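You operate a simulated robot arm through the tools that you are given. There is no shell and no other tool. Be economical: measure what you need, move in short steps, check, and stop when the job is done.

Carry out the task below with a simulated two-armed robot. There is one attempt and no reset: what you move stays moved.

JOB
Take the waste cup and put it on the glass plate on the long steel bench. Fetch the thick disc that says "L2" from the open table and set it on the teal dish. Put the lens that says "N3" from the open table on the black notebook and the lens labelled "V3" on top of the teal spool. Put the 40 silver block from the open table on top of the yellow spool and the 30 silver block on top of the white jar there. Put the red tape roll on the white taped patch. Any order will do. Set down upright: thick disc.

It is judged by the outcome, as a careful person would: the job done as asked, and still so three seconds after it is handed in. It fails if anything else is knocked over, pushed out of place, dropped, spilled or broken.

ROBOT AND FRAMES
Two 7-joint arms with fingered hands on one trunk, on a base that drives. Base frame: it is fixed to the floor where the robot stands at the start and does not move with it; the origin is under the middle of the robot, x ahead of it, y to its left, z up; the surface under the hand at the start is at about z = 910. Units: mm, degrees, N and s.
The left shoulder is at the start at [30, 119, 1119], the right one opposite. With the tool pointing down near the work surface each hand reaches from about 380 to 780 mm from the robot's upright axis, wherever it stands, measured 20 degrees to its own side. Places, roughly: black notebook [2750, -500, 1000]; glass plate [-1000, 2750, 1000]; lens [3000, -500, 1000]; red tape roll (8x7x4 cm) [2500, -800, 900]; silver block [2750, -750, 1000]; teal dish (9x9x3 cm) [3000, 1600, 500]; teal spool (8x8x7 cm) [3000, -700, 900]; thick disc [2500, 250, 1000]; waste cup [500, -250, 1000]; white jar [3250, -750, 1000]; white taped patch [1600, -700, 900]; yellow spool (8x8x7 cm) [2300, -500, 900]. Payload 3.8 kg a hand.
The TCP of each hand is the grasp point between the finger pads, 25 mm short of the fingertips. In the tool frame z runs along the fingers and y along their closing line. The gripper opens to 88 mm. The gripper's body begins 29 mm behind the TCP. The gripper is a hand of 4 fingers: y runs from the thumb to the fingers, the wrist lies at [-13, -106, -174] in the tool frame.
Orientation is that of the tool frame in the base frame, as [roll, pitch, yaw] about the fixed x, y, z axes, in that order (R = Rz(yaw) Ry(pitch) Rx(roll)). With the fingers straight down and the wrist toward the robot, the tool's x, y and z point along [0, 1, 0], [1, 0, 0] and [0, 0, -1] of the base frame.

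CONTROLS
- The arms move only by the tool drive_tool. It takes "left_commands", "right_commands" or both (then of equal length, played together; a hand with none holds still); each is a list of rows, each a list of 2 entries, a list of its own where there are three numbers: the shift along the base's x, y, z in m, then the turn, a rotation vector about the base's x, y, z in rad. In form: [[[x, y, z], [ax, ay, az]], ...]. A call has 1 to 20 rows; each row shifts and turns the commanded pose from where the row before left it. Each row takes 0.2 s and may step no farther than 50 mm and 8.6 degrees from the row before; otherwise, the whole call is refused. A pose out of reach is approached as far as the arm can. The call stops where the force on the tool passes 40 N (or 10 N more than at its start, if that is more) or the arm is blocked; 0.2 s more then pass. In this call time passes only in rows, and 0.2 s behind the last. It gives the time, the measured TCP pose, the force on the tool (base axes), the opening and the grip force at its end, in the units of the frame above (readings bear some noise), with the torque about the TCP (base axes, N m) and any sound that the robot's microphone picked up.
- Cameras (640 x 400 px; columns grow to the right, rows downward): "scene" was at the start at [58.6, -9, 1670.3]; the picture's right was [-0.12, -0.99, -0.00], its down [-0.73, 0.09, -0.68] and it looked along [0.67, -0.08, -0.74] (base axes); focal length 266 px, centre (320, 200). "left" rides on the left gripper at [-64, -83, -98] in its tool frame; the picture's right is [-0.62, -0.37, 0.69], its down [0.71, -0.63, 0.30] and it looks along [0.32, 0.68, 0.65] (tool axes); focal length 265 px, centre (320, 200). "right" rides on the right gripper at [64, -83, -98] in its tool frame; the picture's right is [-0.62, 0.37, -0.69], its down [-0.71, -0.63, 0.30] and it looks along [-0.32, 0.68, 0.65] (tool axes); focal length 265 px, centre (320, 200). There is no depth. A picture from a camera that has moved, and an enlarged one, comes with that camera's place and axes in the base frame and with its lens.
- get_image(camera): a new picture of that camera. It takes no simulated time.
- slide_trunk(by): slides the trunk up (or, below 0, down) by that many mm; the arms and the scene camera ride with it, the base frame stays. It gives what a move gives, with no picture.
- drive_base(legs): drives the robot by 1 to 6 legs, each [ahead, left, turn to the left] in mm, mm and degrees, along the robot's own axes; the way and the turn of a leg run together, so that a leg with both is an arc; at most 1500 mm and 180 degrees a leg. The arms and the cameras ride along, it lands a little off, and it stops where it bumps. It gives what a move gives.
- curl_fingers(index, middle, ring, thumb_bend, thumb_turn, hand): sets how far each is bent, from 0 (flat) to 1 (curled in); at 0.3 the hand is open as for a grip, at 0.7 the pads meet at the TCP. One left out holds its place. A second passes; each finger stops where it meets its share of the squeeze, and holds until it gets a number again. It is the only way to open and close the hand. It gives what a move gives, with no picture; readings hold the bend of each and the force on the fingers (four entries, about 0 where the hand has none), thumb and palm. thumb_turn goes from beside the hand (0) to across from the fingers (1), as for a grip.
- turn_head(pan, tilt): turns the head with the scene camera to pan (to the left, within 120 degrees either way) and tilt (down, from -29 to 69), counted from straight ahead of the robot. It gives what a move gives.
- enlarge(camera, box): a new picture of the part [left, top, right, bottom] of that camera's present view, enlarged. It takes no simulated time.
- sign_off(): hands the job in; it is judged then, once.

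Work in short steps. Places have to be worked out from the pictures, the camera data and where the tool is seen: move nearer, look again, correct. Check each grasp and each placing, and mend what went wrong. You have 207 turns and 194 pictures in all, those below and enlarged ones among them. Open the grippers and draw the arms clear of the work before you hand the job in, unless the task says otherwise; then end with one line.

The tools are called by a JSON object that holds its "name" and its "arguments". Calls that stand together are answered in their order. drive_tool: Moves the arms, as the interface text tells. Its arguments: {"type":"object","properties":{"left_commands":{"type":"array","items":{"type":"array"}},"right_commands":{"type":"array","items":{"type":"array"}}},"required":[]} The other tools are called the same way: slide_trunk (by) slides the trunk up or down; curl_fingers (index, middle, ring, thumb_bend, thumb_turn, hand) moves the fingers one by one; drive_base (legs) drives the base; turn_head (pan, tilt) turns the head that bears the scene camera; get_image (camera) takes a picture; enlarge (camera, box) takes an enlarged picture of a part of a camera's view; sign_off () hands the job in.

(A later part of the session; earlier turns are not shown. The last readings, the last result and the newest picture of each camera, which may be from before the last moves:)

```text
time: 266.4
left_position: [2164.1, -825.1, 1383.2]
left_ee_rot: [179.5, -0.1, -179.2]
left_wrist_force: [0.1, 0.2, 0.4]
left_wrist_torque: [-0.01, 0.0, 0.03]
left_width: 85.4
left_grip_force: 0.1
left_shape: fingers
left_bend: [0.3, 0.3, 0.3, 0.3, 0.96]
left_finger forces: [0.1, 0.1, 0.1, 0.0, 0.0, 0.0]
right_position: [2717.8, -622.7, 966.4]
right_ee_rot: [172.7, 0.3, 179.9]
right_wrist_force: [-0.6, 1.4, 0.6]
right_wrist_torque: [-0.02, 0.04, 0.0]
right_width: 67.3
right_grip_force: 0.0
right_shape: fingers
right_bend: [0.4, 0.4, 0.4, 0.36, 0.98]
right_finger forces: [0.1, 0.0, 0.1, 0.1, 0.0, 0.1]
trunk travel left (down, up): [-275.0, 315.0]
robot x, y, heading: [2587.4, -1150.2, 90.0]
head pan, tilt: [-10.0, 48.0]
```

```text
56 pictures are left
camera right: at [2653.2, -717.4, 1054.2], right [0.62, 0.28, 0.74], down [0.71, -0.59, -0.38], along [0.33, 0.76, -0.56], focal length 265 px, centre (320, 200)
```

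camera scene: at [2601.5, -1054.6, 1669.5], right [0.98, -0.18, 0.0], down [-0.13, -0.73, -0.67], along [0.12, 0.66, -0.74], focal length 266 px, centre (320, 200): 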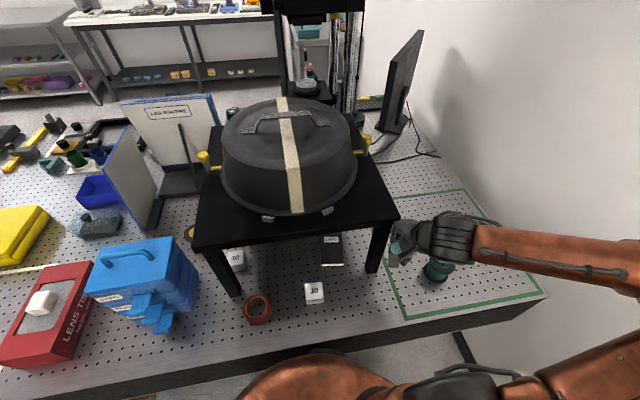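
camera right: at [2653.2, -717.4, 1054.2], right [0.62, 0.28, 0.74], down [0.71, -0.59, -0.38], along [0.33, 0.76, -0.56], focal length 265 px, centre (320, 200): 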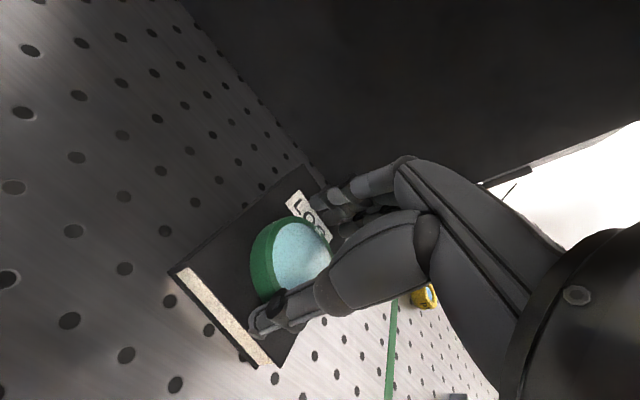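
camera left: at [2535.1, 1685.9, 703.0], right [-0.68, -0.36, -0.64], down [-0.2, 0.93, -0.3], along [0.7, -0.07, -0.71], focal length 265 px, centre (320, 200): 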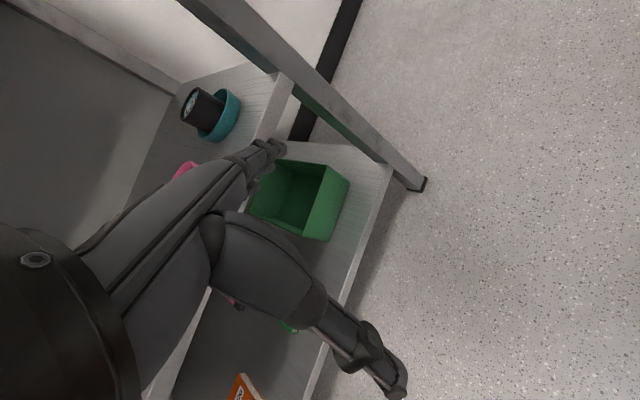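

N3 lies flat on the notebook, released. I rise 26 mm while tilting forward slightly (wrist stays low), then withdraw by backing the base.

{"name": "drive_tool", "arguments": {"right_commands": [[[0, 0, 0.013], [0.05, 0, 0]], [[0, 0, 0.013], [0.05, 0, 0]]]}}

{"name": "drive_base", "arguments": {"legs": [[-200, 0, 0]]}}

{"name": "drive_tool", "arguments": {"right_commands": [[[0, 0, 0.03], [-0.1, 0, 0]], [[0, 0, 0.03], [-0.1, 0, 0]]]}}

{"name": "enlarge", "arguments": {"camera": "scene", "box": [200, 130, 400, 280]}}

```text
time: 267.0
left_position: [2163.3, -825.9, 1383.6]
left_ee_rot: [179.5, -0.2, -179.1]
left_wrist_force: [0.1, -0.1, 0.0]
left_wrist_torque: [0.01, -0.02, 0.0]
left_width: 85.2
left_grip_force: 0.1
left_shape: fingers
left_bend: [0.3, 0.3, 0.3, 0.3, 0.96]
left_finger forces: [0.1, 0.1, 0.1, 0.0, 0.1, 0.0]
right_position: [2716.5, -622.5, 990.7]
right_ee_rot: [166.9, 0.3, 179.6]
right_wrist_force: [-0.2, 0.0, 0.1]
right_wrist_torque: [0.03, 0.02, 0.01]
right_width: 67.6
right_grip_force: 0.1
right_shape: fingers
right_bend: [0.4, 0.4, 0.4, 0.36, 0.98]
right_finger forces: [0.0, 0.0, 0.1, 0.0, 0.1, 0.1]
trunk travel left (down, up): [-275.0, 315.0]
robot x, y, heading: [2585.9, -1151.4, 90.1]
head pan, tilt: [-10.0, 48.0]
```

```text
time: 268.6
left_position: [2163.0, -1026.2, 1384.1]
left_ee_rot: [179.4, -0.2, -179.2]
left_wrist_force: [-0.5, 0.3, -1.1]
left_wrist_torque: [-0.01, 0.06, 0.0]
left_width: 85.3
left_grip_force: 0.0
left_shape: fingers
left_bend: [0.3, 0.3, 0.3, 0.3, 0.96]
left_finger forces: [0.0, 0.0, 0.0, 0.0, 0.0, 0.0]
right_position: [2715.9, -823.0, 992.3]
right_ee_rot: [166.8, 0.3, 179.8]
right_wrist_force: [-0.4, 0.3, 0.0]
right_wrist_torque: [0.0, -0.02, 0.0]
right_width: 67.6
right_grip_force: 0.1
right_shape: fingers
right_bend: [0.4, 0.4, 0.4, 0.36, 0.98]
right_finger forces: [0.1, 0.1, 0.1, 0.1, 0.1, 0.0]
trunk travel left (down, up): [-275.0, 315.0]
robot x, y, heading: [2587.1, -1349.1, 90.0]
head pan, tilt: [-10.0, 48.0]
```

```text
time: 269.2
left_position: [2162.7, -1026.1, 1383.4]
left_ee_rot: [179.4, -0.2, -179.2]
left_wrist_force: [0.1, -1.0, -0.3]
left_wrist_torque: [-0.02, 0.01, 0.01]
left_width: 85.2
left_grip_force: 0.1
left_shape: fingers
left_bend: [0.3, 0.3, 0.3, 0.3, 0.96]
left_finger forces: [0.0, 0.1, 0.0, 0.0, 0.0, 0.0]
right_position: [2715.2, -823.6, 1051.3]
right_ee_rot: [178.6, 0.3, 179.9]
right_wrist_force: [0.8, 0.3, 0.6]
right_wrist_torque: [0.0, 0.04, 0.01]
right_width: 67.5
right_grip_force: 0.1
right_shape: fingers
right_bend: [0.4, 0.4, 0.4, 0.36, 0.98]
right_finger forces: [0.0, 0.0, 0.0, 0.1, 0.0, 0.0]
trunk travel left (down, up): [-275.0, 315.0]
robot x, y, heading: [2586.5, -1351.8, 90.0]
head pan, tilt: [-10.0, 48.0]
```

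```text
2.67 times, centred on (300, 205) of scene
camera zoom: at [2598.9, -1292.8, 1669.5], right [0.98, -0.17, 0.0], down [-0.13, -0.73, -0.67], along [0.12, 0.66, -0.74], focal length 710 px, centre (373, 187)
```

zoom: 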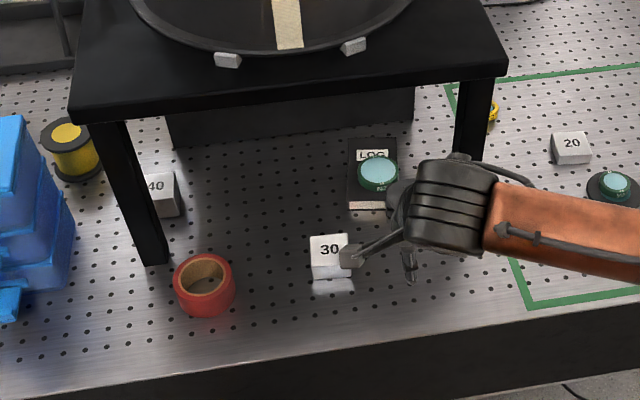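

N3 is on the notebook. Next the 30 block at ≈(2644,-749). I hover the right hand above it.

{"name": "curl_fingers", "arguments": {"hand": "right", "index": 0.31, "middle": 0.31, "ring": 0.31, "thumb_bend": 0.31}}

{"name": "drive_tool", "arguments": {"right_commands": [[[-0.03, 0.03, 0], [0.02, 0, 0]], [[-0.03, 0.03, 0], [0, 0, 0]], [[-0.017, 0.015, -0.02], [0, 0, 0]], [[0, 0, -0.03], [0, 0, 0]]]}}

{"name": "get_image", "arguments": {"camera": "right"}}

```text
time: 270.2
left_position: [2162.6, -1026.9, 1383.8]
left_ee_rot: [179.4, -0.2, -179.2]
left_wrist_force: [0.1, 0.0, 0.3]
left_wrist_torque: [-0.01, -0.03, 0.01]
left_width: 85.3
left_grip_force: 0.0
left_shape: fingers
left_bend: [0.3, 0.3, 0.3, 0.3, 0.96]
left_finger forces: [0.0, 0.0, 0.0, 0.1, 0.0, 0.0]
right_position: [2716.7, -822.2, 1051.5]
right_ee_rot: [178.5, 0.4, 180.0]
right_wrist_force: [-0.4, 0.4, 0.0]
right_wrist_torque: [-0.02, 0.0, 0.01]
right_width: 82.2
right_grip_force: 0.0
right_shape: fingers
right_bend: [0.31, 0.31, 0.31, 0.31, 0.98]
right_finger forces: [0.1, 0.0, 0.0, 0.1, 0.0, 0.0]
trunk travel left (down, up): [-275.0, 315.0]
robot x, y, heading: [2588.8, -1349.7, 89.9]
head pan, tilt: [-10.0, 48.0]
```

```text
time: 271.2
left_position: [2163.5, -1026.7, 1383.6]
left_ee_rot: [179.6, -0.3, -179.2]
left_wrist_force: [0.2, -0.8, -0.3]
left_wrist_torque: [0.0, -0.02, 0.0]
left_width: 85.0
left_grip_force: 0.1
left_shape: fingers
left_bend: [0.3, 0.3, 0.3, 0.3, 0.96]
left_finger forces: [0.0, 0.1, 0.0, 0.0, 0.0, 0.0]
right_position: [2724.6, -808.5, 1002.6]
right_ee_rot: [177.1, 0.3, 179.9]
right_wrist_force: [0.1, -0.2, 0.5]
right_wrist_torque: [-0.03, 0.0, 0.03]
right_width: 82.6
right_grip_force: 0.1
right_shape: fingers
right_bend: [0.31, 0.31, 0.31, 0.31, 0.98]
right_finger forces: [0.0, 0.1, 0.0, 0.0, 0.0, 0.0]
right hand out of reach, approached as far as the arm can: row 1, 2, 3
trunk travel left (down, up): [-275.0, 315.0]
robot x, y, heading: [2584.4, -1352.6, 90.2]
head pan, tilt: [-10.0, 48.0]
```

```text
54 pictures are left
camera right: at [2660.2, -895.0, 1097.3], right [0.62, 0.33, 0.71], down [0.71, -0.62, -0.33], along [0.33, 0.71, -0.62], focal length 265 px, centre (320, 200)
```

right: 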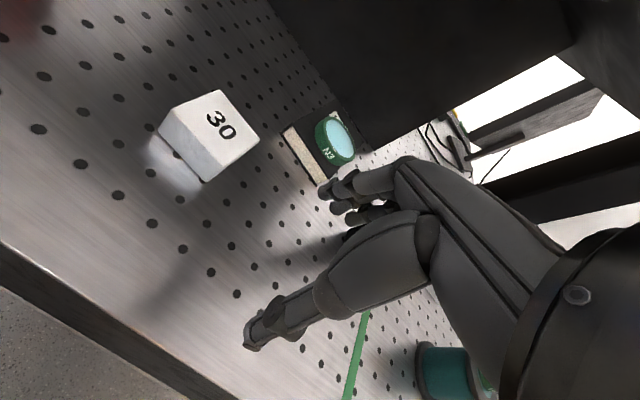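

The arm is against a joint limit sideways, so I use the base: block top at ≈(2641,-753), i.e. base left 88 mm and ahead 55 mm.

{"name": "drive_base", "arguments": {"legs": [[0, 88, 0], [55, 0, 0]]}}

{"name": "get_image", "arguments": {"camera": "right"}}

```text
time: 272.8
left_position: [2074.0, -969.2, 1382.2]
left_ee_rot: [179.6, -0.1, -179.2]
left_wrist_force: [0.0, 1.4, -0.2]
left_wrist_torque: [-0.01, -0.03, 0.0]
left_width: 85.3
left_grip_force: 0.0
left_shape: fingers
left_bend: [0.3, 0.3, 0.3, 0.3, 0.96]
left_finger forces: [0.0, 0.1, 0.0, 0.0, 0.0, 0.1]
right_position: [2634.8, -751.4, 1000.6]
right_ee_rot: [177.3, 0.3, 180.0]
right_wrist_force: [0.0, -0.5, -0.1]
right_wrist_torque: [-0.01, -0.04, -0.03]
right_width: 82.5
right_grip_force: 0.0
right_shape: fingers
right_bend: [0.31, 0.31, 0.31, 0.31, 0.98]
right_finger forces: [0.0, 0.1, 0.0, 0.0, 0.1, 0.0]
trunk travel left (down, up): [-275.0, 315.0]
robot x, y, heading: [2497.4, -1295.5, 90.3]
head pan, tilt: [-10.0, 48.0]
```

```text
53 pictures are left
camera right: at [2571.3, -837.8, 1096.7], right [0.62, 0.34, 0.71], down [0.72, -0.62, -0.33], along [0.33, 0.71, -0.62], focal length 265 px, centre (320, 200)
```

right: 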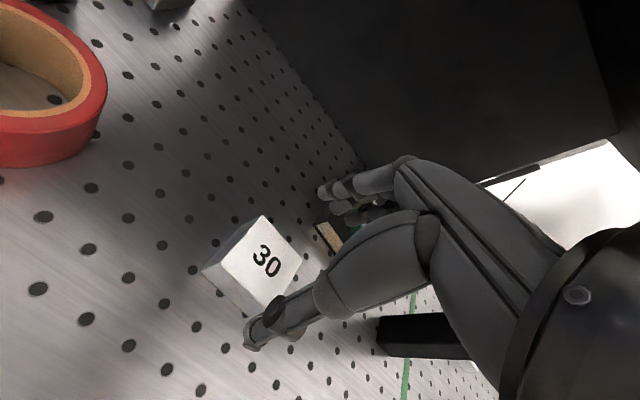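

Well aligned: block at (2636.5,-750). I lower 60 mm, close and lift.

{"name": "drive_tool", "arguments": {"right_commands": [[[0, 0, -0.025], [0, 0, 0]], [[0, 0, -0.02], [0, 0, 0]], [[0, 0, -0.013], [0, 0, 0]]]}}

{"name": "curl_fingers", "arguments": {"hand": "right", "index": 0.6, "middle": 0.6, "ring": 0.6, "thumb_bend": 0.6}}

{"name": "drive_tool", "arguments": {"right_commands": [[[0, 0, 0.015], [0, 0, 0]], [[0, 0, 0.03], [0, 0, 0]]]}}

{"name": "get_image", "arguments": {"camera": "right"}}

```text
time: 273.6
left_position: [2076.2, -973.2, 1384.0]
left_ee_rot: [179.4, -0.3, -179.2]
left_wrist_force: [0.6, -0.5, 0.0]
left_wrist_torque: [0.0, 0.01, -0.02]
left_width: 85.3
left_grip_force: 0.0
left_shape: fingers
left_bend: [0.3, 0.3, 0.3, 0.3, 0.96]
left_finger forces: [0.0, 0.0, 0.0, 0.1, 0.1, 0.1]
right_position: [2645.5, -759.8, 949.0]
right_ee_rot: [177.1, 0.1, -180.0]
right_wrist_force: [0.5, 0.7, 0.5]
right_wrist_torque: [0.02, -0.03, -0.02]
right_width: 82.8
right_grip_force: 0.1
right_shape: fingers
right_bend: [0.31, 0.31, 0.31, 0.31, 0.98]
right_finger forces: [0.3, 0.1, 0.0, 0.1, 0.0, 0.0]
right hand out of reach, approached as far as the arm can: row 1, 2, 3
trunk travel left (down, up): [-275.0, 315.0]
robot x, y, heading: [2498.5, -1295.6, 90.3]
head pan, tilt: [-10.0, 48.0]
```

```text
time: 274.6
left_position: [2075.2, -971.4, 1383.1]
left_ee_rot: [179.5, -0.2, -179.1]
left_wrist_force: [0.6, 0.0, -0.2]
left_wrist_torque: [0.03, 0.02, -0.01]
left_width: 85.3
left_grip_force: 0.2
left_shape: fingers
left_bend: [0.3, 0.3, 0.3, 0.3, 0.96]
left_finger forces: [0.0, 0.0, 0.1, 0.0, 0.0, 0.1]
right_position: [2646.3, -759.4, 948.5]
right_ee_rot: [177.3, 0.2, -180.0]
right_wrist_force: [0.6, 2.4, 3.3]
right_wrist_torque: [0.11, -0.01, -0.01]
right_width: 44.2
right_grip_force: 11.6
right_shape: fingers
right_bend: [0.52, 0.54, 0.58, 0.48, 1.0]
right_finger forces: [6.2, 4.7, 1.9, 0.1, 10.4, 0.0]
trunk travel left (down, up): [-275.0, 315.0]
robot x, y, heading: [2497.0, -1294.9, 90.2]
head pan, tilt: [-10.0, 48.0]
```

```text
time: 275.2
left_position: [2075.3, -971.2, 1383.8]
left_ee_rot: [179.5, -0.2, -179.2]
left_wrist_force: [1.1, -0.4, -0.6]
left_wrist_torque: [-0.02, 0.03, -0.04]
left_width: 85.2
left_grip_force: 0.0
left_shape: fingers
left_bend: [0.3, 0.3, 0.3, 0.3, 0.96]
left_finger forces: [0.1, 0.1, 0.1, 0.1, 0.1, 0.0]
right_position: [2645.5, -759.4, 991.5]
right_ee_rot: [177.3, 0.3, 179.9]
right_wrist_force: [0.1, -0.6, -2.0]
right_wrist_torque: [-0.03, 0.01, 0.03]
right_width: 44.1
right_grip_force: 11.2
right_shape: fingers
right_bend: [0.52, 0.54, 0.58, 0.48, 1.0]
right_finger forces: [5.3, 4.4, 1.7, 0.0, 10.9, 0.0]
trunk travel left (down, up): [-275.0, 315.0]
robot x, y, heading: [2500.9, -1295.3, 90.1]
head pan, tilt: [-10.0, 48.0]
```

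```text
52 pictures are left
camera right: at [2581.6, -847.1, 1087.1], right [0.62, 0.33, 0.71], down [0.72, -0.62, -0.33], along [0.33, 0.71, -0.62], focal length 265 px, centre (320, 200)
```

right: 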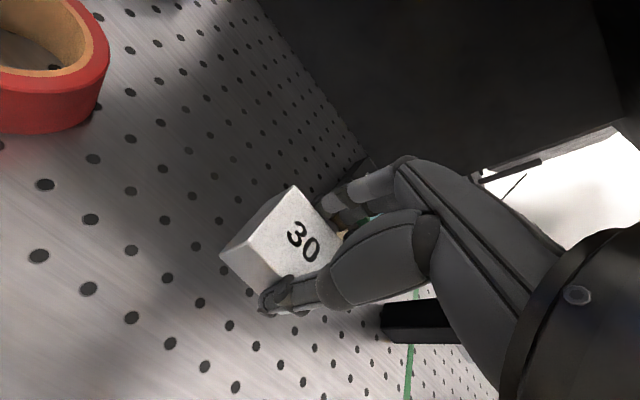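

The 30 block is held. I back off before raising (riser edge), then raise and bring the arm to a relaxed pose and drive over toward the jar with heading ≈70°.

{"name": "drive_base", "arguments": {"legs": [[-150, 0, 0]]}}

{"name": "drive_tool", "arguments": {"right_commands": [[[0, 0, 0.045], [0, 0, 0]], [[0.02, 0, 0.045], [0, 0, 0]], [[0.03, 0, 0.04], [0, 0, 0]], [[0.04, -0.01, 0.02], [0, 0, 0]], [[0.04, -0.02, 0], [0, 0, 0]]]}}

{"name": "drive_base", "arguments": {"legs": [[0, -257, 0], [285, 0, 0], [0, 0, -20]]}}

{"name": "get_image", "arguments": {"camera": "right"}}

{"name": "get_image", "arguments": {"camera": "scene"}}

```text
time: 276.6
left_position: [2075.2, -1122.5, 1383.2]
left_ee_rot: [179.3, -0.2, -179.2]
left_wrist_force: [-0.2, -0.4, 0.6]
left_wrist_torque: [0.04, -0.05, 0.0]
left_width: 85.1
left_grip_force: 0.1
left_shape: fingers
left_bend: [0.3, 0.3, 0.3, 0.3, 0.96]
left_finger forces: [0.1, 0.0, 0.0, 0.0, 0.1, 0.0]
right_position: [2646.6, -910.3, 992.6]
right_ee_rot: [177.2, 0.3, 179.9]
right_wrist_force: [0.5, 0.5, -2.4]
right_wrist_torque: [0.03, -0.01, 0.0]
right_width: 44.2
right_grip_force: 11.3
right_shape: fingers
right_bend: [0.52, 0.54, 0.58, 0.48, 1.0]
right_finger forces: [5.4, 4.5, 1.7, 0.0, 10.9, 0.1]
trunk travel left (down, up): [-275.0, 315.0]
robot x, y, heading: [2496.8, -1445.2, 90.0]
head pan, tilt: [-10.0, 48.0]
```

```text
time: 277.8
left_position: [2076.6, -1122.3, 1384.9]
left_ee_rot: [179.4, -0.2, -179.2]
left_wrist_force: [-0.6, -0.6, 0.0]
left_wrist_torque: [-0.01, 0.03, 0.0]
left_width: 85.2
left_grip_force: 0.0
left_shape: fingers
left_bend: [0.3, 0.3, 0.3, 0.3, 0.96]
left_finger forces: [0.0, 0.0, 0.0, 0.0, 0.0, 0.0]
right_position: [2777.4, -940.8, 1142.7]
right_ee_rot: [177.2, 0.2, 179.8]
right_wrist_force: [0.3, -0.4, -1.2]
right_wrist_torque: [0.02, 0.02, 0.0]
right_width: 43.9
right_grip_force: 11.2
right_shape: fingers
right_bend: [0.52, 0.54, 0.58, 0.48, 1.0]
right_finger forces: [5.3, 4.4, 1.6, 0.0, 10.8, 0.1]
trunk travel left (down, up): [-275.0, 315.0]
robot x, y, heading: [2497.0, -1446.3, 90.0]
head pan, tilt: [-10.0, 48.0]
```

```text
time: 282.3
left_position: [2471.7, -709.4, 1383.3]
left_ee_rot: [179.6, -0.3, 160.8]
left_wrist_force: [0.1, 0.1, -0.5]
left_wrist_torque: [-0.02, 0.02, -0.02]
left_width: 85.3
left_grip_force: 0.0
left_shape: fingers
left_bend: [0.3, 0.3, 0.3, 0.3, 0.96]
left_finger forces: [0.0, 0.0, 0.0, 0.0, 0.0, 0.0]
right_position: [3191.8, -777.1, 1142.4]
right_ee_rot: [177.3, 0.1, 159.9]
right_wrist_force: [0.4, -0.5, -2.1]
right_wrist_torque: [0.01, -0.03, -0.03]
right_width: 43.7
right_grip_force: 11.2
right_shape: fingers
right_bend: [0.52, 0.54, 0.58, 0.48, 1.0]
right_finger forces: [5.2, 4.3, 1.5, 0.0, 10.6, 0.0]
trunk travel left (down, up): [-275.0, 315.0]
robot x, y, heading: [2755.6, -1160.2, 69.6]
head pan, tilt: [-10.0, 48.0]
```

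```text
51 pictures are left
camera right: at [3101.2, -838.1, 1236.8], right [0.69, 0.1, 0.71], down [0.46, -0.82, -0.33], along [0.55, 0.56, -0.62], focal length 265 px, centre (320, 200)
```

right: 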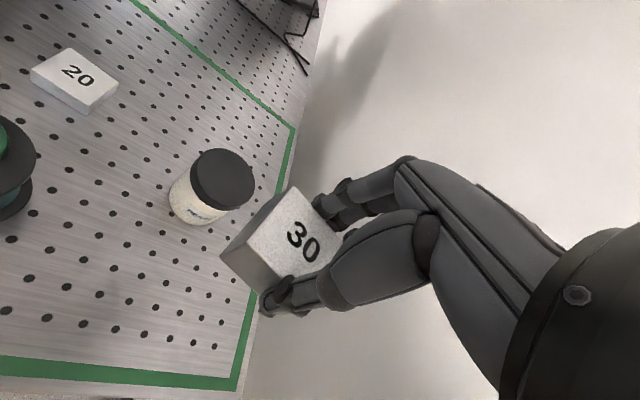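

```text
50 pictures are left
camera scene: at [2789.9, -1108.1, 1669.5], right [0.87, -0.5, 0.0], down [-0.37, -0.64, -0.67], along [0.33, 0.58, -0.74], focal length 266 px, centre (320, 200)
```

scene: 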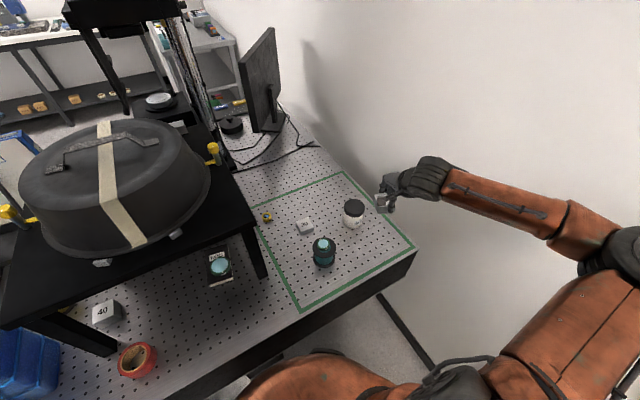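

Jar lid centre ≈(3175,-666), top z≈993. The block centre sits ~12 mm left of TCP. I move the hand forward ~107 mm over the jar.

{"name": "drive_tool", "arguments": {"right_commands": [[[-0.001, 0.035, -0.01], [0, 0, 0]], [[-0.002, 0.036, -0.02], [0, 0, 0]], [[-0.002, 0.036, -0.03], [0, 0, 0]]]}}

{"name": "get_image", "arguments": {"camera": "right"}}

{"name": "enlarge", "arguments": {"camera": "scene", "box": [300, 160, 428, 240]}}

```text
time: 283.1
left_position: [2470.6, -707.4, 1382.3]
left_ee_rot: [179.5, -0.3, 160.8]
left_wrist_force: [0.1, 0.5, 0.4]
left_wrist_torque: [0.01, 0.01, -0.03]
left_width: 85.1
left_grip_force: 0.1
left_shape: fingers
left_bend: [0.3, 0.3, 0.3, 0.3, 0.96]
left_finger forces: [0.0, 0.0, 0.0, 0.0, 0.0, 0.1]
right_position: [3186.1, -669.8, 1080.2]
right_ee_rot: [177.3, 0.3, 159.9]
right_wrist_force: [-0.1, -0.4, -2.0]
right_wrist_torque: [0.01, -0.02, 0.01]
right_width: 44.1
right_grip_force: 11.2
right_shape: fingers
right_bend: [0.52, 0.54, 0.58, 0.48, 1.0]
right_finger forces: [5.2, 4.3, 1.4, 0.1, 10.5, 0.0]
trunk travel left (down, up): [-275.0, 315.0]
robot x, y, heading: [2759.5, -1164.3, 70.3]
head pan, tilt: [-10.0, 48.0]
```

```text
49 pictures are left
camera right: at [3095.3, -729.6, 1175.8], right [0.69, 0.1, 0.71], down [0.46, -0.82, -0.33], along [0.55, 0.56, -0.62], focal length 265 px, centre (320, 200)
```

right: 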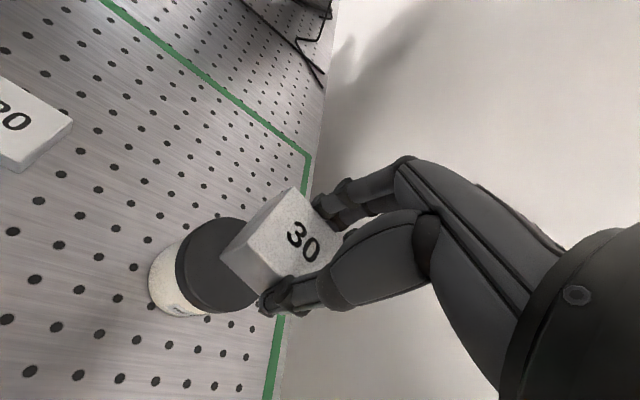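

```text
5.00 times, centred on (364, 200) of scene
camera zoom: at [2789.9, -1106.3, 1669.4], right [0.87, -0.5, 0.0], down [-0.37, -0.64, -0.67], along [0.33, 0.58, -0.74], focal length 1331 px, centre (100, 200)
```

zoom: 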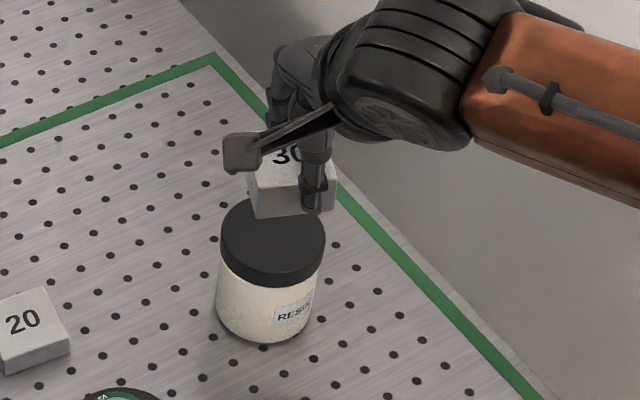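

The block centre projects to (3180,-664) versus lid (3175,-663): good. I shift -4 mm and lower toward the lid.

{"name": "drive_tool", "arguments": {"right_commands": [[[-0.004, 0, -0.02], [0, 0, 0]], [[0, 0, -0.015], [0, 0, 0]], [[0, 0, -0.006], [0, 0, 0]]]}}

{"name": "drive_tool", "arguments": {"right_commands": [[[0, 0, -0.004], [0, 0, 0]]]}}

{"name": "drive_tool", "arguments": {"right_commands": [[[0, 0, -0.004], [0, 0, 0]]]}}

{"name": "enlarge", "arguments": {"camera": "scene", "box": [300, 160, 428, 240]}}

```text
time: 283.9
left_position: [2470.5, -710.5, 1384.0]
left_ee_rot: [179.4, -0.1, 160.9]
left_wrist_force: [-0.1, -0.2, 0.4]
left_wrist_torque: [0.04, 0.01, 0.01]
left_width: 85.2
left_grip_force: 0.0
left_shape: fingers
left_bend: [0.3, 0.3, 0.3, 0.3, 0.96]
left_finger forces: [0.0, 0.1, 0.1, 0.1, 0.1, 0.0]
right_position: [3182.2, -671.1, 1040.4]
right_ee_rot: [177.2, 0.3, 159.8]
right_wrist_force: [0.4, 0.6, -1.9]
right_wrist_torque: [0.0, -0.02, -0.02]
right_width: 43.7
right_grip_force: 10.9
right_shape: fingers
right_bend: [0.52, 0.54, 0.58, 0.48, 1.0]
right_finger forces: [5.1, 4.3, 1.5, 0.1, 10.5, 0.1]
trunk travel left (down, up): [-275.0, 315.0]
robot x, y, heading: [2756.8, -1159.0, 70.1]
head pan, tilt: [-10.0, 48.0]
```

```text
time: 284.3
left_position: [2471.5, -710.2, 1383.8]
left_ee_rot: [179.5, -0.2, 160.8]
left_wrist_force: [-0.7, 0.1, -0.1]
left_wrist_torque: [0.02, 0.01, -0.01]
left_width: 85.2
left_grip_force: 0.0
left_shape: fingers
left_bend: [0.3, 0.3, 0.3, 0.3, 0.96]
left_finger forces: [0.0, 0.0, 0.0, 0.1, 0.0, 0.1]
right_position: [3182.8, -671.2, 1036.1]
right_ee_rot: [177.3, 0.2, 159.9]
right_wrist_force: [0.2, -0.3, -1.0]
right_wrist_torque: [0.04, -0.01, -0.03]
right_width: 43.7
right_grip_force: 10.4
right_shape: fingers
right_bend: [0.52, 0.54, 0.58, 0.48, 1.0]
right_finger forces: [5.1, 4.2, 1.4, 0.1, 10.5, 0.1]
trunk travel left (down, up): [-275.0, 315.0]
robot x, y, heading: [2757.1, -1158.3, 69.8]
head pan, tilt: [-10.0, 48.0]
```

```text
time: 284.7
left_position: [2471.3, -709.3, 1383.6]
left_ee_rot: [179.4, -0.2, 160.8]
left_wrist_force: [0.4, 0.3, 1.1]
left_wrist_torque: [0.0, 0.05, -0.01]
left_width: 85.0
left_grip_force: 0.0
left_shape: fingers
left_bend: [0.3, 0.3, 0.3, 0.3, 0.96]
left_finger forces: [0.0, 0.0, 0.1, 0.1, 0.0, 0.1]
right_position: [3182.5, -670.0, 1032.4]
right_ee_rot: [177.2, 0.2, 159.9]
right_wrist_force: [-0.3, 0.7, -2.5]
right_wrist_torque: [-0.01, 0.02, 0.0]
right_width: 44.1
right_grip_force: 10.8
right_shape: fingers
right_bend: [0.52, 0.54, 0.58, 0.48, 1.0]
right_finger forces: [5.1, 4.3, 1.4, 0.1, 10.5, 0.0]
trunk travel left (down, up): [-275.0, 315.0]
robot x, y, heading: [2755.4, -1160.7, 70.1]
head pan, tilt: [-10.0, 48.0]
```

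```text
5.00 times, centred on (364, 200) of scene
camera zoom: at [2789.9, -1108.1, 1669.5], right [0.87, -0.5, 0.0], down [-0.37, -0.64, -0.67], along [0.33, 0.58, -0.74], focal length 1331 px, centre (100, 200)
```

zoom: 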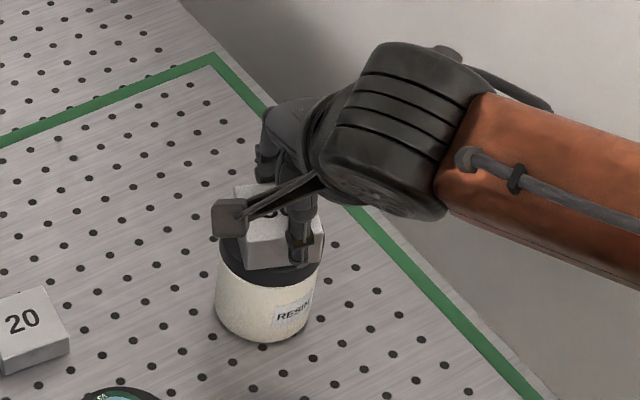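

Nearly down; block is ~7 mm right of the lid's centre. I correct and lower until contact.

{"name": "drive_tool", "arguments": {"right_commands": [[[-0.006, 0.005, 0], [0, 0, 0]], [[0, 0, -0.004], [0, 0, 0]]]}}

{"name": "drive_tool", "arguments": {"right_commands": [[[0, 0, -0.004], [0, 0, 0]]]}}

{"name": "drive_tool", "arguments": {"right_commands": [[[0, 0, -0.004], [0, 0, 0]]]}}

```text
time: 285.3
left_position: [2471.2, -710.1, 1383.9]
left_ee_rot: [179.5, -0.2, 160.8]
left_wrist_force: [-0.3, 0.1, -0.6]
left_wrist_torque: [-0.01, -0.01, 0.01]
left_width: 84.9
left_grip_force: 0.0
left_shape: fingers
left_bend: [0.3, 0.3, 0.3, 0.3, 0.96]
left_finger forces: [0.1, 0.0, 0.0, 0.0, 0.0, 0.1]
right_position: [3176.3, -665.8, 1029.6]
right_ee_rot: [177.1, 0.2, 160.0]
right_wrist_force: [0.9, 1.3, 3.6]
right_wrist_torque: [0.07, -0.02, -0.01]
right_width: 44.0
right_grip_force: 11.4
right_shape: fingers
right_bend: [0.52, 0.54, 0.58, 0.48, 1.0]
right_finger forces: [6.0, 4.7, 1.7, 0.0, 10.5, 0.0]
trunk travel left (down, up): [-275.0, 315.0]
robot x, y, heading: [2752.1, -1161.2, 69.9]
head pan, tilt: [-10.0, 48.0]
```

```text
time: 285.7
left_position: [2469.5, -712.1, 1384.3]
left_ee_rot: [179.5, -0.1, 160.9]
left_wrist_force: [-0.1, -0.5, 0.3]
left_wrist_torque: [0.04, 0.0, 0.01]
left_width: 85.3
left_grip_force: 0.0
left_shape: fingers
left_bend: [0.3, 0.3, 0.3, 0.3, 0.96]
left_finger forces: [0.0, 0.0, 0.0, 0.0, 0.0, 0.0]
right_position: [3174.7, -666.0, 1028.6]
right_ee_rot: [176.8, 0.2, 160.0]
right_wrist_force: [2.0, 0.3, 19.1]
right_wrist_torque: [-0.09, -0.01, -0.05]
right_width: 43.6
right_grip_force: 13.4
right_shape: fingers
right_bend: [0.52, 0.54, 0.58, 0.49, 1.0]
right_finger forces: [6.3, 5.3, 2.2, 0.1, 13.5, 0.0]
trunk travel left (down, up): [-275.0, 315.0]
robot x, y, heading: [2761.6, -1153.9, 70.1]
head pan, tilt: [-10.0, 48.0]
```

```text
time: 286.1
left_position: [2469.6, -711.4, 1383.2]
left_ee_rot: [179.4, -0.1, 160.8]
left_wrist_force: [0.2, -0.1, -0.4]
left_wrist_torque: [0.0, 0.01, 0.0]
left_width: 85.1
left_grip_force: 0.1
left_shape: fingers
left_bend: [0.3, 0.3, 0.3, 0.3, 0.96]
left_finger forces: [0.0, 0.1, 0.0, 0.0, 0.0, 0.0]
right_position: [3175.3, -667.5, 1022.4]
right_ee_rot: [177.1, 0.2, 160.1]
right_wrist_force: [1.1, 0.3, 20.2]
right_wrist_torque: [0.1, -0.08, -0.02]
right_width: 44.5
right_grip_force: 13.6
right_shape: fingers
right_bend: [0.51, 0.53, 0.6, 0.5, 1.0]
right_finger forces: [7.2, 5.8, 2.0, 0.0, 12.2, 0.1]
trunk travel left (down, up): [-275.0, 315.0]
robot x, y, heading: [2757.7, -1157.0, 69.9]
head pan, tilt: [-10.0, 48.0]
```

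The block rests on the lid. I ease up, open and rise, then check.

{"name": "drive_tool", "arguments": {"right_commands": [[[0, 0, 0.004], [0, 0, 0]]]}}

{"name": "curl_fingers", "arguments": {"hand": "right", "index": 0.36, "middle": 0.36, "ring": 0.36, "thumb_bend": 0.36}}

{"name": "drive_tool", "arguments": {"right_commands": [[[0, 0, 0.02], [0, 0, 0]], [[0, 0, 0.04], [0, 0, 0]], [[0, 0, 0.045], [0, 0, 0]], [[0, 0, 0.04], [0, 0, 0]]]}}

{"name": "enlarge", "arguments": {"camera": "scene", "box": [250, 150, 410, 270]}}

```text
time: 286.5
left_position: [2470.8, -710.4, 1384.3]
left_ee_rot: [179.4, -0.2, 160.8]
left_wrist_force: [0.1, -1.0, -0.7]
left_wrist_torque: [-0.01, -0.01, 0.03]
left_width: 85.1
left_grip_force: 0.0
left_shape: fingers
left_bend: [0.3, 0.3, 0.3, 0.3, 0.96]
left_finger forces: [0.0, 0.0, 0.0, 0.0, 0.1, 0.1]
right_position: [3175.3, -667.3, 1024.8]
right_ee_rot: [177.4, 0.2, 159.9]
right_wrist_force: [1.2, 2.4, 8.2]
right_wrist_torque: [0.17, -0.09, -0.02]
right_width: 44.3
right_grip_force: 13.5
right_shape: fingers
right_bend: [0.51, 0.53, 0.59, 0.5, 1.0]
right_finger forces: [7.6, 5.9, 1.6, 0.0, 11.5, 0.1]
trunk travel left (down, up): [-275.0, 315.0]
robot x, y, heading: [2758.4, -1158.9, 70.1]
head pan, tilt: [-10.0, 48.0]
```

```text
time: 287.5
left_position: [2470.9, -710.1, 1383.0]
left_ee_rot: [179.5, -0.2, 160.8]
left_wrist_force: [1.2, 0.3, 0.3]
left_wrist_torque: [0.01, 0.03, 0.0]
left_width: 85.1
left_grip_force: 0.1
left_shape: fingers
left_bend: [0.3, 0.3, 0.3, 0.3, 0.96]
left_finger forces: [0.0, 0.0, 0.0, 0.0, 0.0, 0.0]
right_position: [3176.2, -665.8, 1024.4]
right_ee_rot: [177.3, 0.1, 159.9]
right_wrist_force: [-0.7, 0.0, -0.3]
right_wrist_torque: [0.02, 0.01, 0.01]
right_width: 71.7
right_grip_force: 0.1
right_shape: fingers
right_bend: [0.36, 0.36, 0.36, 0.36, 0.98]
right_finger forces: [0.1, 0.1, 0.0, 0.1, 0.0, 0.0]
trunk travel left (down, up): [-275.0, 315.0]
robot x, y, heading: [2758.4, -1158.2, 69.8]
head pan, tilt: [-10.0, 48.0]
```

```text
time: 288.5
left_position: [2471.0, -709.9, 1383.9]
left_ee_rot: [179.6, -0.1, 160.8]
left_wrist_force: [-1.3, -0.2, 0.1]
left_wrist_torque: [-0.01, 0.0, 0.01]
left_width: 85.3
left_grip_force: 0.1
left_shape: fingers
left_bend: [0.3, 0.3, 0.3, 0.3, 0.96]
left_finger forces: [0.0, 0.0, 0.0, 0.0, 0.1, 0.0]
right_position: [3177.5, -666.5, 1169.6]
right_ee_rot: [177.3, 0.3, 159.9]
right_wrist_force: [0.0, -0.7, 1.0]
right_wrist_torque: [-0.02, -0.01, 0.03]
right_width: 71.9
right_grip_force: 0.0
right_shape: fingers
right_bend: [0.36, 0.36, 0.36, 0.36, 0.98]
right_finger forces: [0.0, 0.0, 0.0, 0.1, 0.1, 0.1]
trunk travel left (down, up): [-275.0, 315.0]
robot x, y, heading: [2758.2, -1160.0, 69.9]
head pan, tilt: [-10.0, 48.0]
```

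```text
3.33 times, centred on (330, 210) of scene
camera zoom: at [2789.5, -1108.4, 1669.5], right [0.87, -0.5, 0.0], down [-0.37, -0.64, -0.67], along [0.33, 0.58, -0.74], focal length 887 px, centre (287, 167)
```

zoom: 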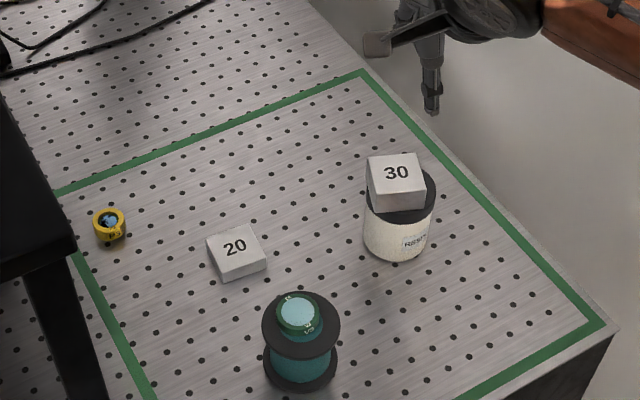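

The 30 block sits on the jar. Next the red tape roll (it is also in the way of the 40 block). I retract and raise the hand, then drive to face the roll from (≈2330,-1290).

{"name": "drive_tool", "arguments": {"right_commands": [[[-0.015, -0.04, 0.02], [0, 0, 0]], [[-0.015, -0.04, 0.02], [0, 0, 0]], [[-0.015, -0.04, 0.02], [0, 0, 0]], [[-0.015, -0.04, 0.02], [0, 0, 0]], [[-0.015, -0.03, 0.02], [0, 0, 0]]]}}

{"name": "drive_base", "arguments": {"legs": [[-150, 0, 0], [0, 0, 20], [0, 370, 0]]}}

{"name": "turn_head", "arguments": {"pan": -8, "tilt": 48}}

{"name": "get_image", "arguments": {"camera": "scene"}}

```text
time: 289.7
left_position: [2469.4, -711.9, 1383.4]
left_ee_rot: [179.4, -0.1, 160.8]
left_wrist_force: [0.1, 0.0, 0.9]
left_wrist_torque: [0.0, -0.01, -0.03]
left_width: 85.0
left_grip_force: 0.1
left_shape: fingers
left_bend: [0.3, 0.3, 0.3, 0.3, 0.96]
left_finger forces: [0.1, 0.0, 0.1, 0.1, 0.0, 0.0]
right_position: [3097.6, -857.9, 1269.5]
right_ee_rot: [177.2, 0.3, 160.0]
right_wrist_force: [0.1, 0.2, 0.8]
right_wrist_torque: [0.01, -0.01, 0.02]
right_width: 71.7
right_grip_force: 0.0
right_shape: fingers
right_bend: [0.36, 0.36, 0.36, 0.36, 0.98]
right_finger forces: [0.0, 0.0, 0.1, 0.0, 0.0, 0.0]
trunk travel left (down, up): [-275.0, 315.0]
robot x, y, heading: [2755.2, -1159.6, 70.0]
head pan, tilt: [-10.0, 48.0]
```

```text
time: 294.1
left_position: [1911.6, -975.2, 1383.6]
left_ee_rot: [179.5, -0.2, -179.3]
left_wrist_force: [-0.5, 0.6, -0.6]
left_wrist_torque: [0.01, -0.01, 0.01]
left_width: 85.4
left_grip_force: 0.1
left_shape: fingers
left_bend: [0.3, 0.3, 0.3, 0.3, 0.96]
left_finger forces: [0.1, 0.0, 0.1, 0.1, 0.0, 0.1]
right_position: [2553.0, -898.6, 1269.4]
right_ee_rot: [177.2, 0.3, 180.0]
right_wrist_force: [0.3, -1.2, 0.1]
right_wrist_torque: [0.0, 0.0, 0.01]
right_width: 71.6
right_grip_force: 0.1
right_shape: fingers
right_bend: [0.36, 0.36, 0.36, 0.36, 0.98]
right_finger forces: [0.0, 0.0, 0.0, 0.0, 0.1, 0.0]
trunk travel left (down, up): [-275.0, 315.0]
robot x, y, heading: [2336.7, -1302.9, 90.1]
head pan, tilt: [-10.0, 48.0]
```

```text
time: 294.8
left_position: [1911.8, -975.6, 1382.8]
left_ee_rot: [179.4, -0.2, -179.3]
left_wrist_force: [-0.9, 0.9, 0.3]
left_wrist_torque: [-0.01, 0.02, 0.03]
left_width: 85.3
left_grip_force: 0.1
left_shape: fingers
left_bend: [0.3, 0.3, 0.3, 0.3, 0.96]
left_finger forces: [0.0, 0.0, 0.1, 0.0, 0.1, 0.0]
right_position: [2552.8, -899.4, 1270.0]
right_ee_rot: [177.3, 0.1, 180.0]
right_wrist_force: [-0.2, -0.4, -1.1]
right_wrist_torque: [0.02, 0.03, -0.02]
right_width: 71.6
right_grip_force: 0.1
right_shape: fingers
right_bend: [0.36, 0.36, 0.36, 0.36, 0.98]
right_finger forces: [0.0, 0.1, 0.0, 0.0, 0.1, 0.1]
trunk travel left (down, up): [-275.0, 315.0]
robot x, y, heading: [2332.5, -1303.0, 89.9]
head pan, tilt: [-8.0, 48.0]
```

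```text
45 pictures are left
camera scene: at [2344.7, -1241.3, 1669.5], right [0.99, -0.14, 0.0], down [-0.1, -0.74, -0.67], along [0.09, 0.66, -0.74], focal length 266 px, centre (320, 200)
```

scene: 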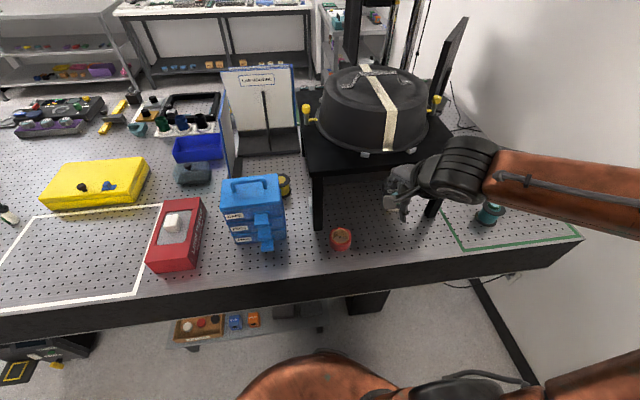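

The white taped patch spans roughly x 1500–1800, centre (1647,-721). I zoom on the tape roll.

{"name": "enlarge", "arguments": {"camera": "scene", "box": [280, 190, 400, 265]}}

```text
5.33 times, centred on (340, 228) of scene
camera zoom: at [2344.7, -1241.3, 1669.5], right [0.99, -0.14, 0.0], down [-0.1, -0.74, -0.67], along [0.09, 0.66, -0.74], focal length 1420 px, centre (213, 53)
```

zoom: 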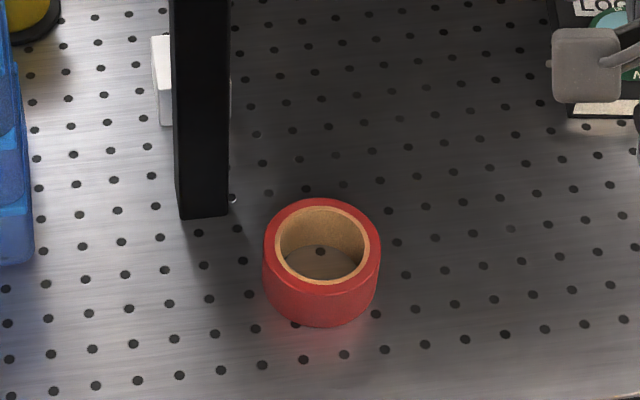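

Tape roll: centre (2477,-765), Ø71. I'll take it across the outside with a wide opening. Descend in front, then move over it.

{"name": "curl_fingers", "arguments": {"hand": "right", "index": 0.22, "middle": 0.22, "ring": 0.22, "thumb_bend": 0.22}}

{"name": "drive_tool", "arguments": {"right_commands": [[[-0.0135, 0.005, -0.043], [0, 0, 0]], [[-0.0135, 0.005, -0.043], [0, 0, 0]], [[-0.0135, 0.005, -0.043], [0, 0, 0]], [[-0.0135, 0.005, -0.043], [0, 0, 0]], [[-0.0135, 0.01, -0.043], [0.02, 0, 0]], [[-0.0135, 0.01, -0.043], [0.02, 0, 0]], [[0, 0.045, 0], [0, 0, 0]], [[0, 0.045, 0], [0, 0, 0]]]}}

{"name": "get_image", "arguments": {"camera": "right"}}

```text
time: 295.8
left_position: [1911.9, -975.5, 1383.4]
left_ee_rot: [179.5, -0.2, -179.3]
left_wrist_force: [-0.8, 0.0, 0.2]
left_wrist_torque: [-0.01, -0.02, 0.01]
left_width: 85.4
left_grip_force: 0.0
left_shape: fingers
left_bend: [0.3, 0.3, 0.3, 0.3, 0.96]
left_finger forces: [0.0, 0.0, 0.0, 0.0, 0.0, 0.1]
right_position: [2553.4, -899.6, 1270.3]
right_ee_rot: [177.2, 0.2, 179.8]
right_wrist_force: [-0.4, -0.1, -0.5]
right_wrist_torque: [0.0, -0.03, 0.0]
right_width: 99.8
right_grip_force: 0.0
right_shape: fingers
right_bend: [0.22, 0.22, 0.22, 0.22, 0.97]
right_finger forces: [0.1, 0.1, 0.1, 0.0, 0.0, 0.0]
trunk travel left (down, up): [-275.0, 315.0]
robot x, y, heading: [2331.2, -1303.2, 89.7]
head pan, tilt: [-8.0, 48.0]
```

```text
time: 297.6
left_position: [1914.3, -973.3, 1383.4]
left_ee_rot: [179.4, -0.2, -179.4]
left_wrist_force: [0.6, 0.2, -0.5]
left_wrist_torque: [0.01, -0.01, 0.0]
left_width: 85.2
left_grip_force: 0.1
left_shape: fingers
left_bend: [0.3, 0.3, 0.3, 0.3, 0.96]
left_finger forces: [0.1, 0.0, 0.0, 0.0, 0.1, 0.0]
right_position: [2474.9, -769.7, 1010.1]
right_ee_rot: [174.9, 0.2, 179.8]
right_wrist_force: [0.6, -0.7, 0.4]
right_wrist_torque: [-0.01, -0.01, 0.02]
right_width: 99.9
right_grip_force: 0.1
right_shape: fingers
right_bend: [0.22, 0.22, 0.22, 0.22, 0.97]
right_finger forces: [0.0, 0.1, 0.0, 0.1, 0.0, 0.1]
trunk travel left (down, up): [-275.0, 315.0]
robot x, y, heading: [2335.5, -1301.0, 89.9]
head pan, tilt: [-8.0, 48.0]
```

```text
43 pictures are left
camera right: at [2410.2, -859.8, 1102.0], right [0.62, 0.3, 0.72], down [0.71, -0.6, -0.36], along [0.33, 0.74, -0.59], focal length 265 px, centre (320, 200)
```

right: 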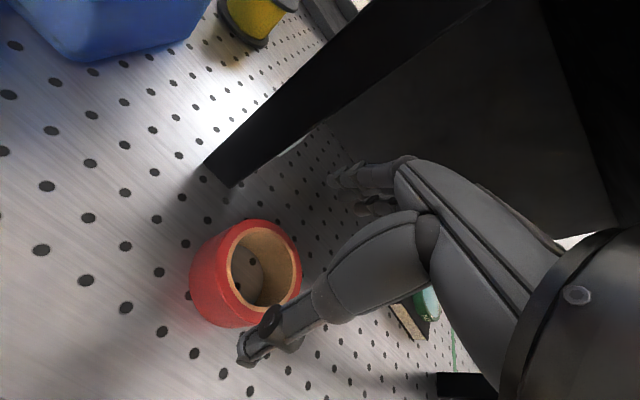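

Roll centre confirmed (2478,-763). I level the hand, shift +7 mm in y, and lower to z≈941.

{"name": "drive_tool", "arguments": {"right_commands": [[[-0.001, 0.007, -0.01], [-0.045, 0, 0]], [[0, 0, -0.02], [-0.045, 0, 0]], [[0, 0, -0.02], [0, 0, 0]], [[0, 0, -0.018], [0, 0, 0]]]}}

{"name": "get_image", "arguments": {"camera": "right"}}

```text
time: 298.6
left_position: [1913.2, -975.0, 1382.8]
left_ee_rot: [179.5, -0.2, -179.2]
left_wrist_force: [-0.6, 0.0, 0.3]
left_wrist_torque: [0.0, -0.02, -0.04]
left_width: 85.2
left_grip_force: 0.0
left_shape: fingers
left_bend: [0.3, 0.3, 0.3, 0.3, 0.96]
left_finger forces: [0.1, 0.0, 0.1, 0.1, 0.1, 0.0]
right_position: [2472.7, -762.6, 943.5]
right_ee_rot: [-180.0, 0.2, 179.8]
right_wrist_force: [-1.1, -0.9, -0.5]
right_wrist_torque: [0.01, -0.02, 0.01]
right_width: 99.7
right_grip_force: 0.1
right_shape: fingers
right_bend: [0.22, 0.22, 0.22, 0.22, 0.97]
right_finger forces: [0.0, 0.0, 0.0, 0.0, 0.0, 0.0]
trunk travel left (down, up): [-275.0, 315.0]
robot x, y, heading: [2336.3, -1301.0, 90.0]
head pan, tilt: [-8.0, 48.0]
```

```text
42 pictures are left
camera right: at [2408.3, -844.6, 1042.5], right [0.62, 0.37, 0.69], down [0.71, -0.63, -0.3], along [0.33, 0.68, -0.65], focal length 265 px, centre (320, 200)
```

right: 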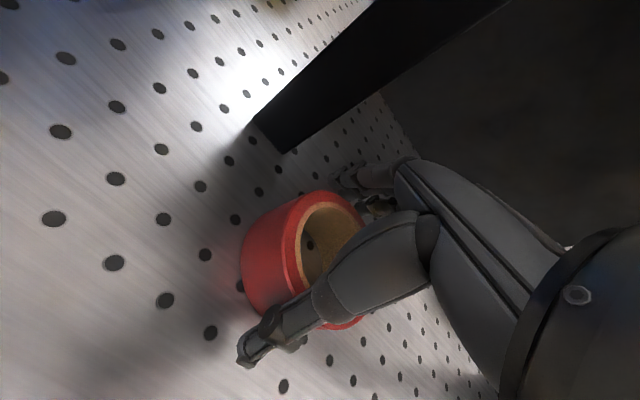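

The roll is between thumb and fingers. I close and lift slightly.

{"name": "curl_fingers", "arguments": {"hand": "right", "index": 0.5, "middle": 0.5, "ring": 0.5, "thumb_bend": 0.5}}

{"name": "drive_tool", "arguments": {"right_commands": [[[0, -0.005, 0.015], [0, 0, 0]], [[0, -0.02, 0.025], [0, 0, 0]], [[0, -0.04, 0.02], [0, 0, 0]]]}}

{"name": "get_image", "arguments": {"camera": "right"}}

```text
time: 299.6
left_position: [1911.7, -975.9, 1383.8]
left_ee_rot: [179.6, -0.2, -179.3]
left_wrist_force: [-0.6, -0.3, -0.6]
left_wrist_torque: [0.02, 0.01, 0.05]
left_width: 85.2
left_grip_force: 0.1
left_shape: fingers
left_bend: [0.3, 0.3, 0.3, 0.3, 0.96]
left_finger forces: [0.0, 0.1, 0.1, 0.0, 0.0, 0.0]
right_position: [2472.6, -762.6, 943.5]
right_ee_rot: [-179.9, 0.3, 179.9]
right_wrist_force: [0.1, 2.2, 3.6]
right_wrist_torque: [0.22, 0.02, 0.02]
right_width: 68.2
right_grip_force: 17.3
right_shape: fingers
right_bend: [0.4, 0.43, 0.46, 0.39, 0.98]
right_finger forces: [10.1, 5.4, 2.8, 0.0, 15.6, 0.1]
trunk travel left (down, up): [-275.0, 315.0]
robot x, y, heading: [2335.4, -1299.9, 90.2]
head pan, tilt: [-8.0, 48.0]
```

```text
time: 300.4
left_position: [1912.4, -975.3, 1384.2]
left_ee_rot: [179.4, -0.2, -179.3]
left_wrist_force: [0.0, 0.4, -0.7]
left_wrist_torque: [-0.02, 0.0, -0.01]
left_width: 85.0
left_grip_force: 0.0
left_shape: fingers
left_bend: [0.3, 0.3, 0.3, 0.3, 0.96]
left_finger forces: [0.0, 0.1, 0.0, 0.0, 0.0, 0.0]
right_position: [2472.8, -829.9, 1003.9]
right_ee_rot: [-180.0, 0.3, 179.9]
right_wrist_force: [1.1, 0.1, -1.1]
right_wrist_torque: [0.02, 0.03, -0.01]
right_width: 67.9
right_grip_force: 15.9
right_shape: fingers
right_bend: [0.4, 0.44, 0.46, 0.39, 0.98]
right_finger forces: [9.3, 4.9, 2.5, 0.0, 16.0, 0.0]
trunk travel left (down, up): [-275.0, 315.0]
robot x, y, heading: [2336.4, -1300.1, 90.0]
head pan, tilt: [-8.0, 48.0]
```

```text
41 pictures are left
camera right: at [2407.9, -911.6, 1103.9], right [0.62, 0.37, 0.69], down [0.71, -0.63, -0.3], along [0.33, 0.68, -0.65], focal length 265 px, centre (320, 200)
```

right: 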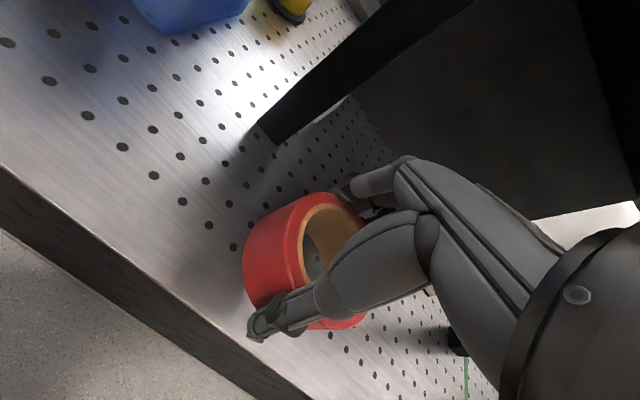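

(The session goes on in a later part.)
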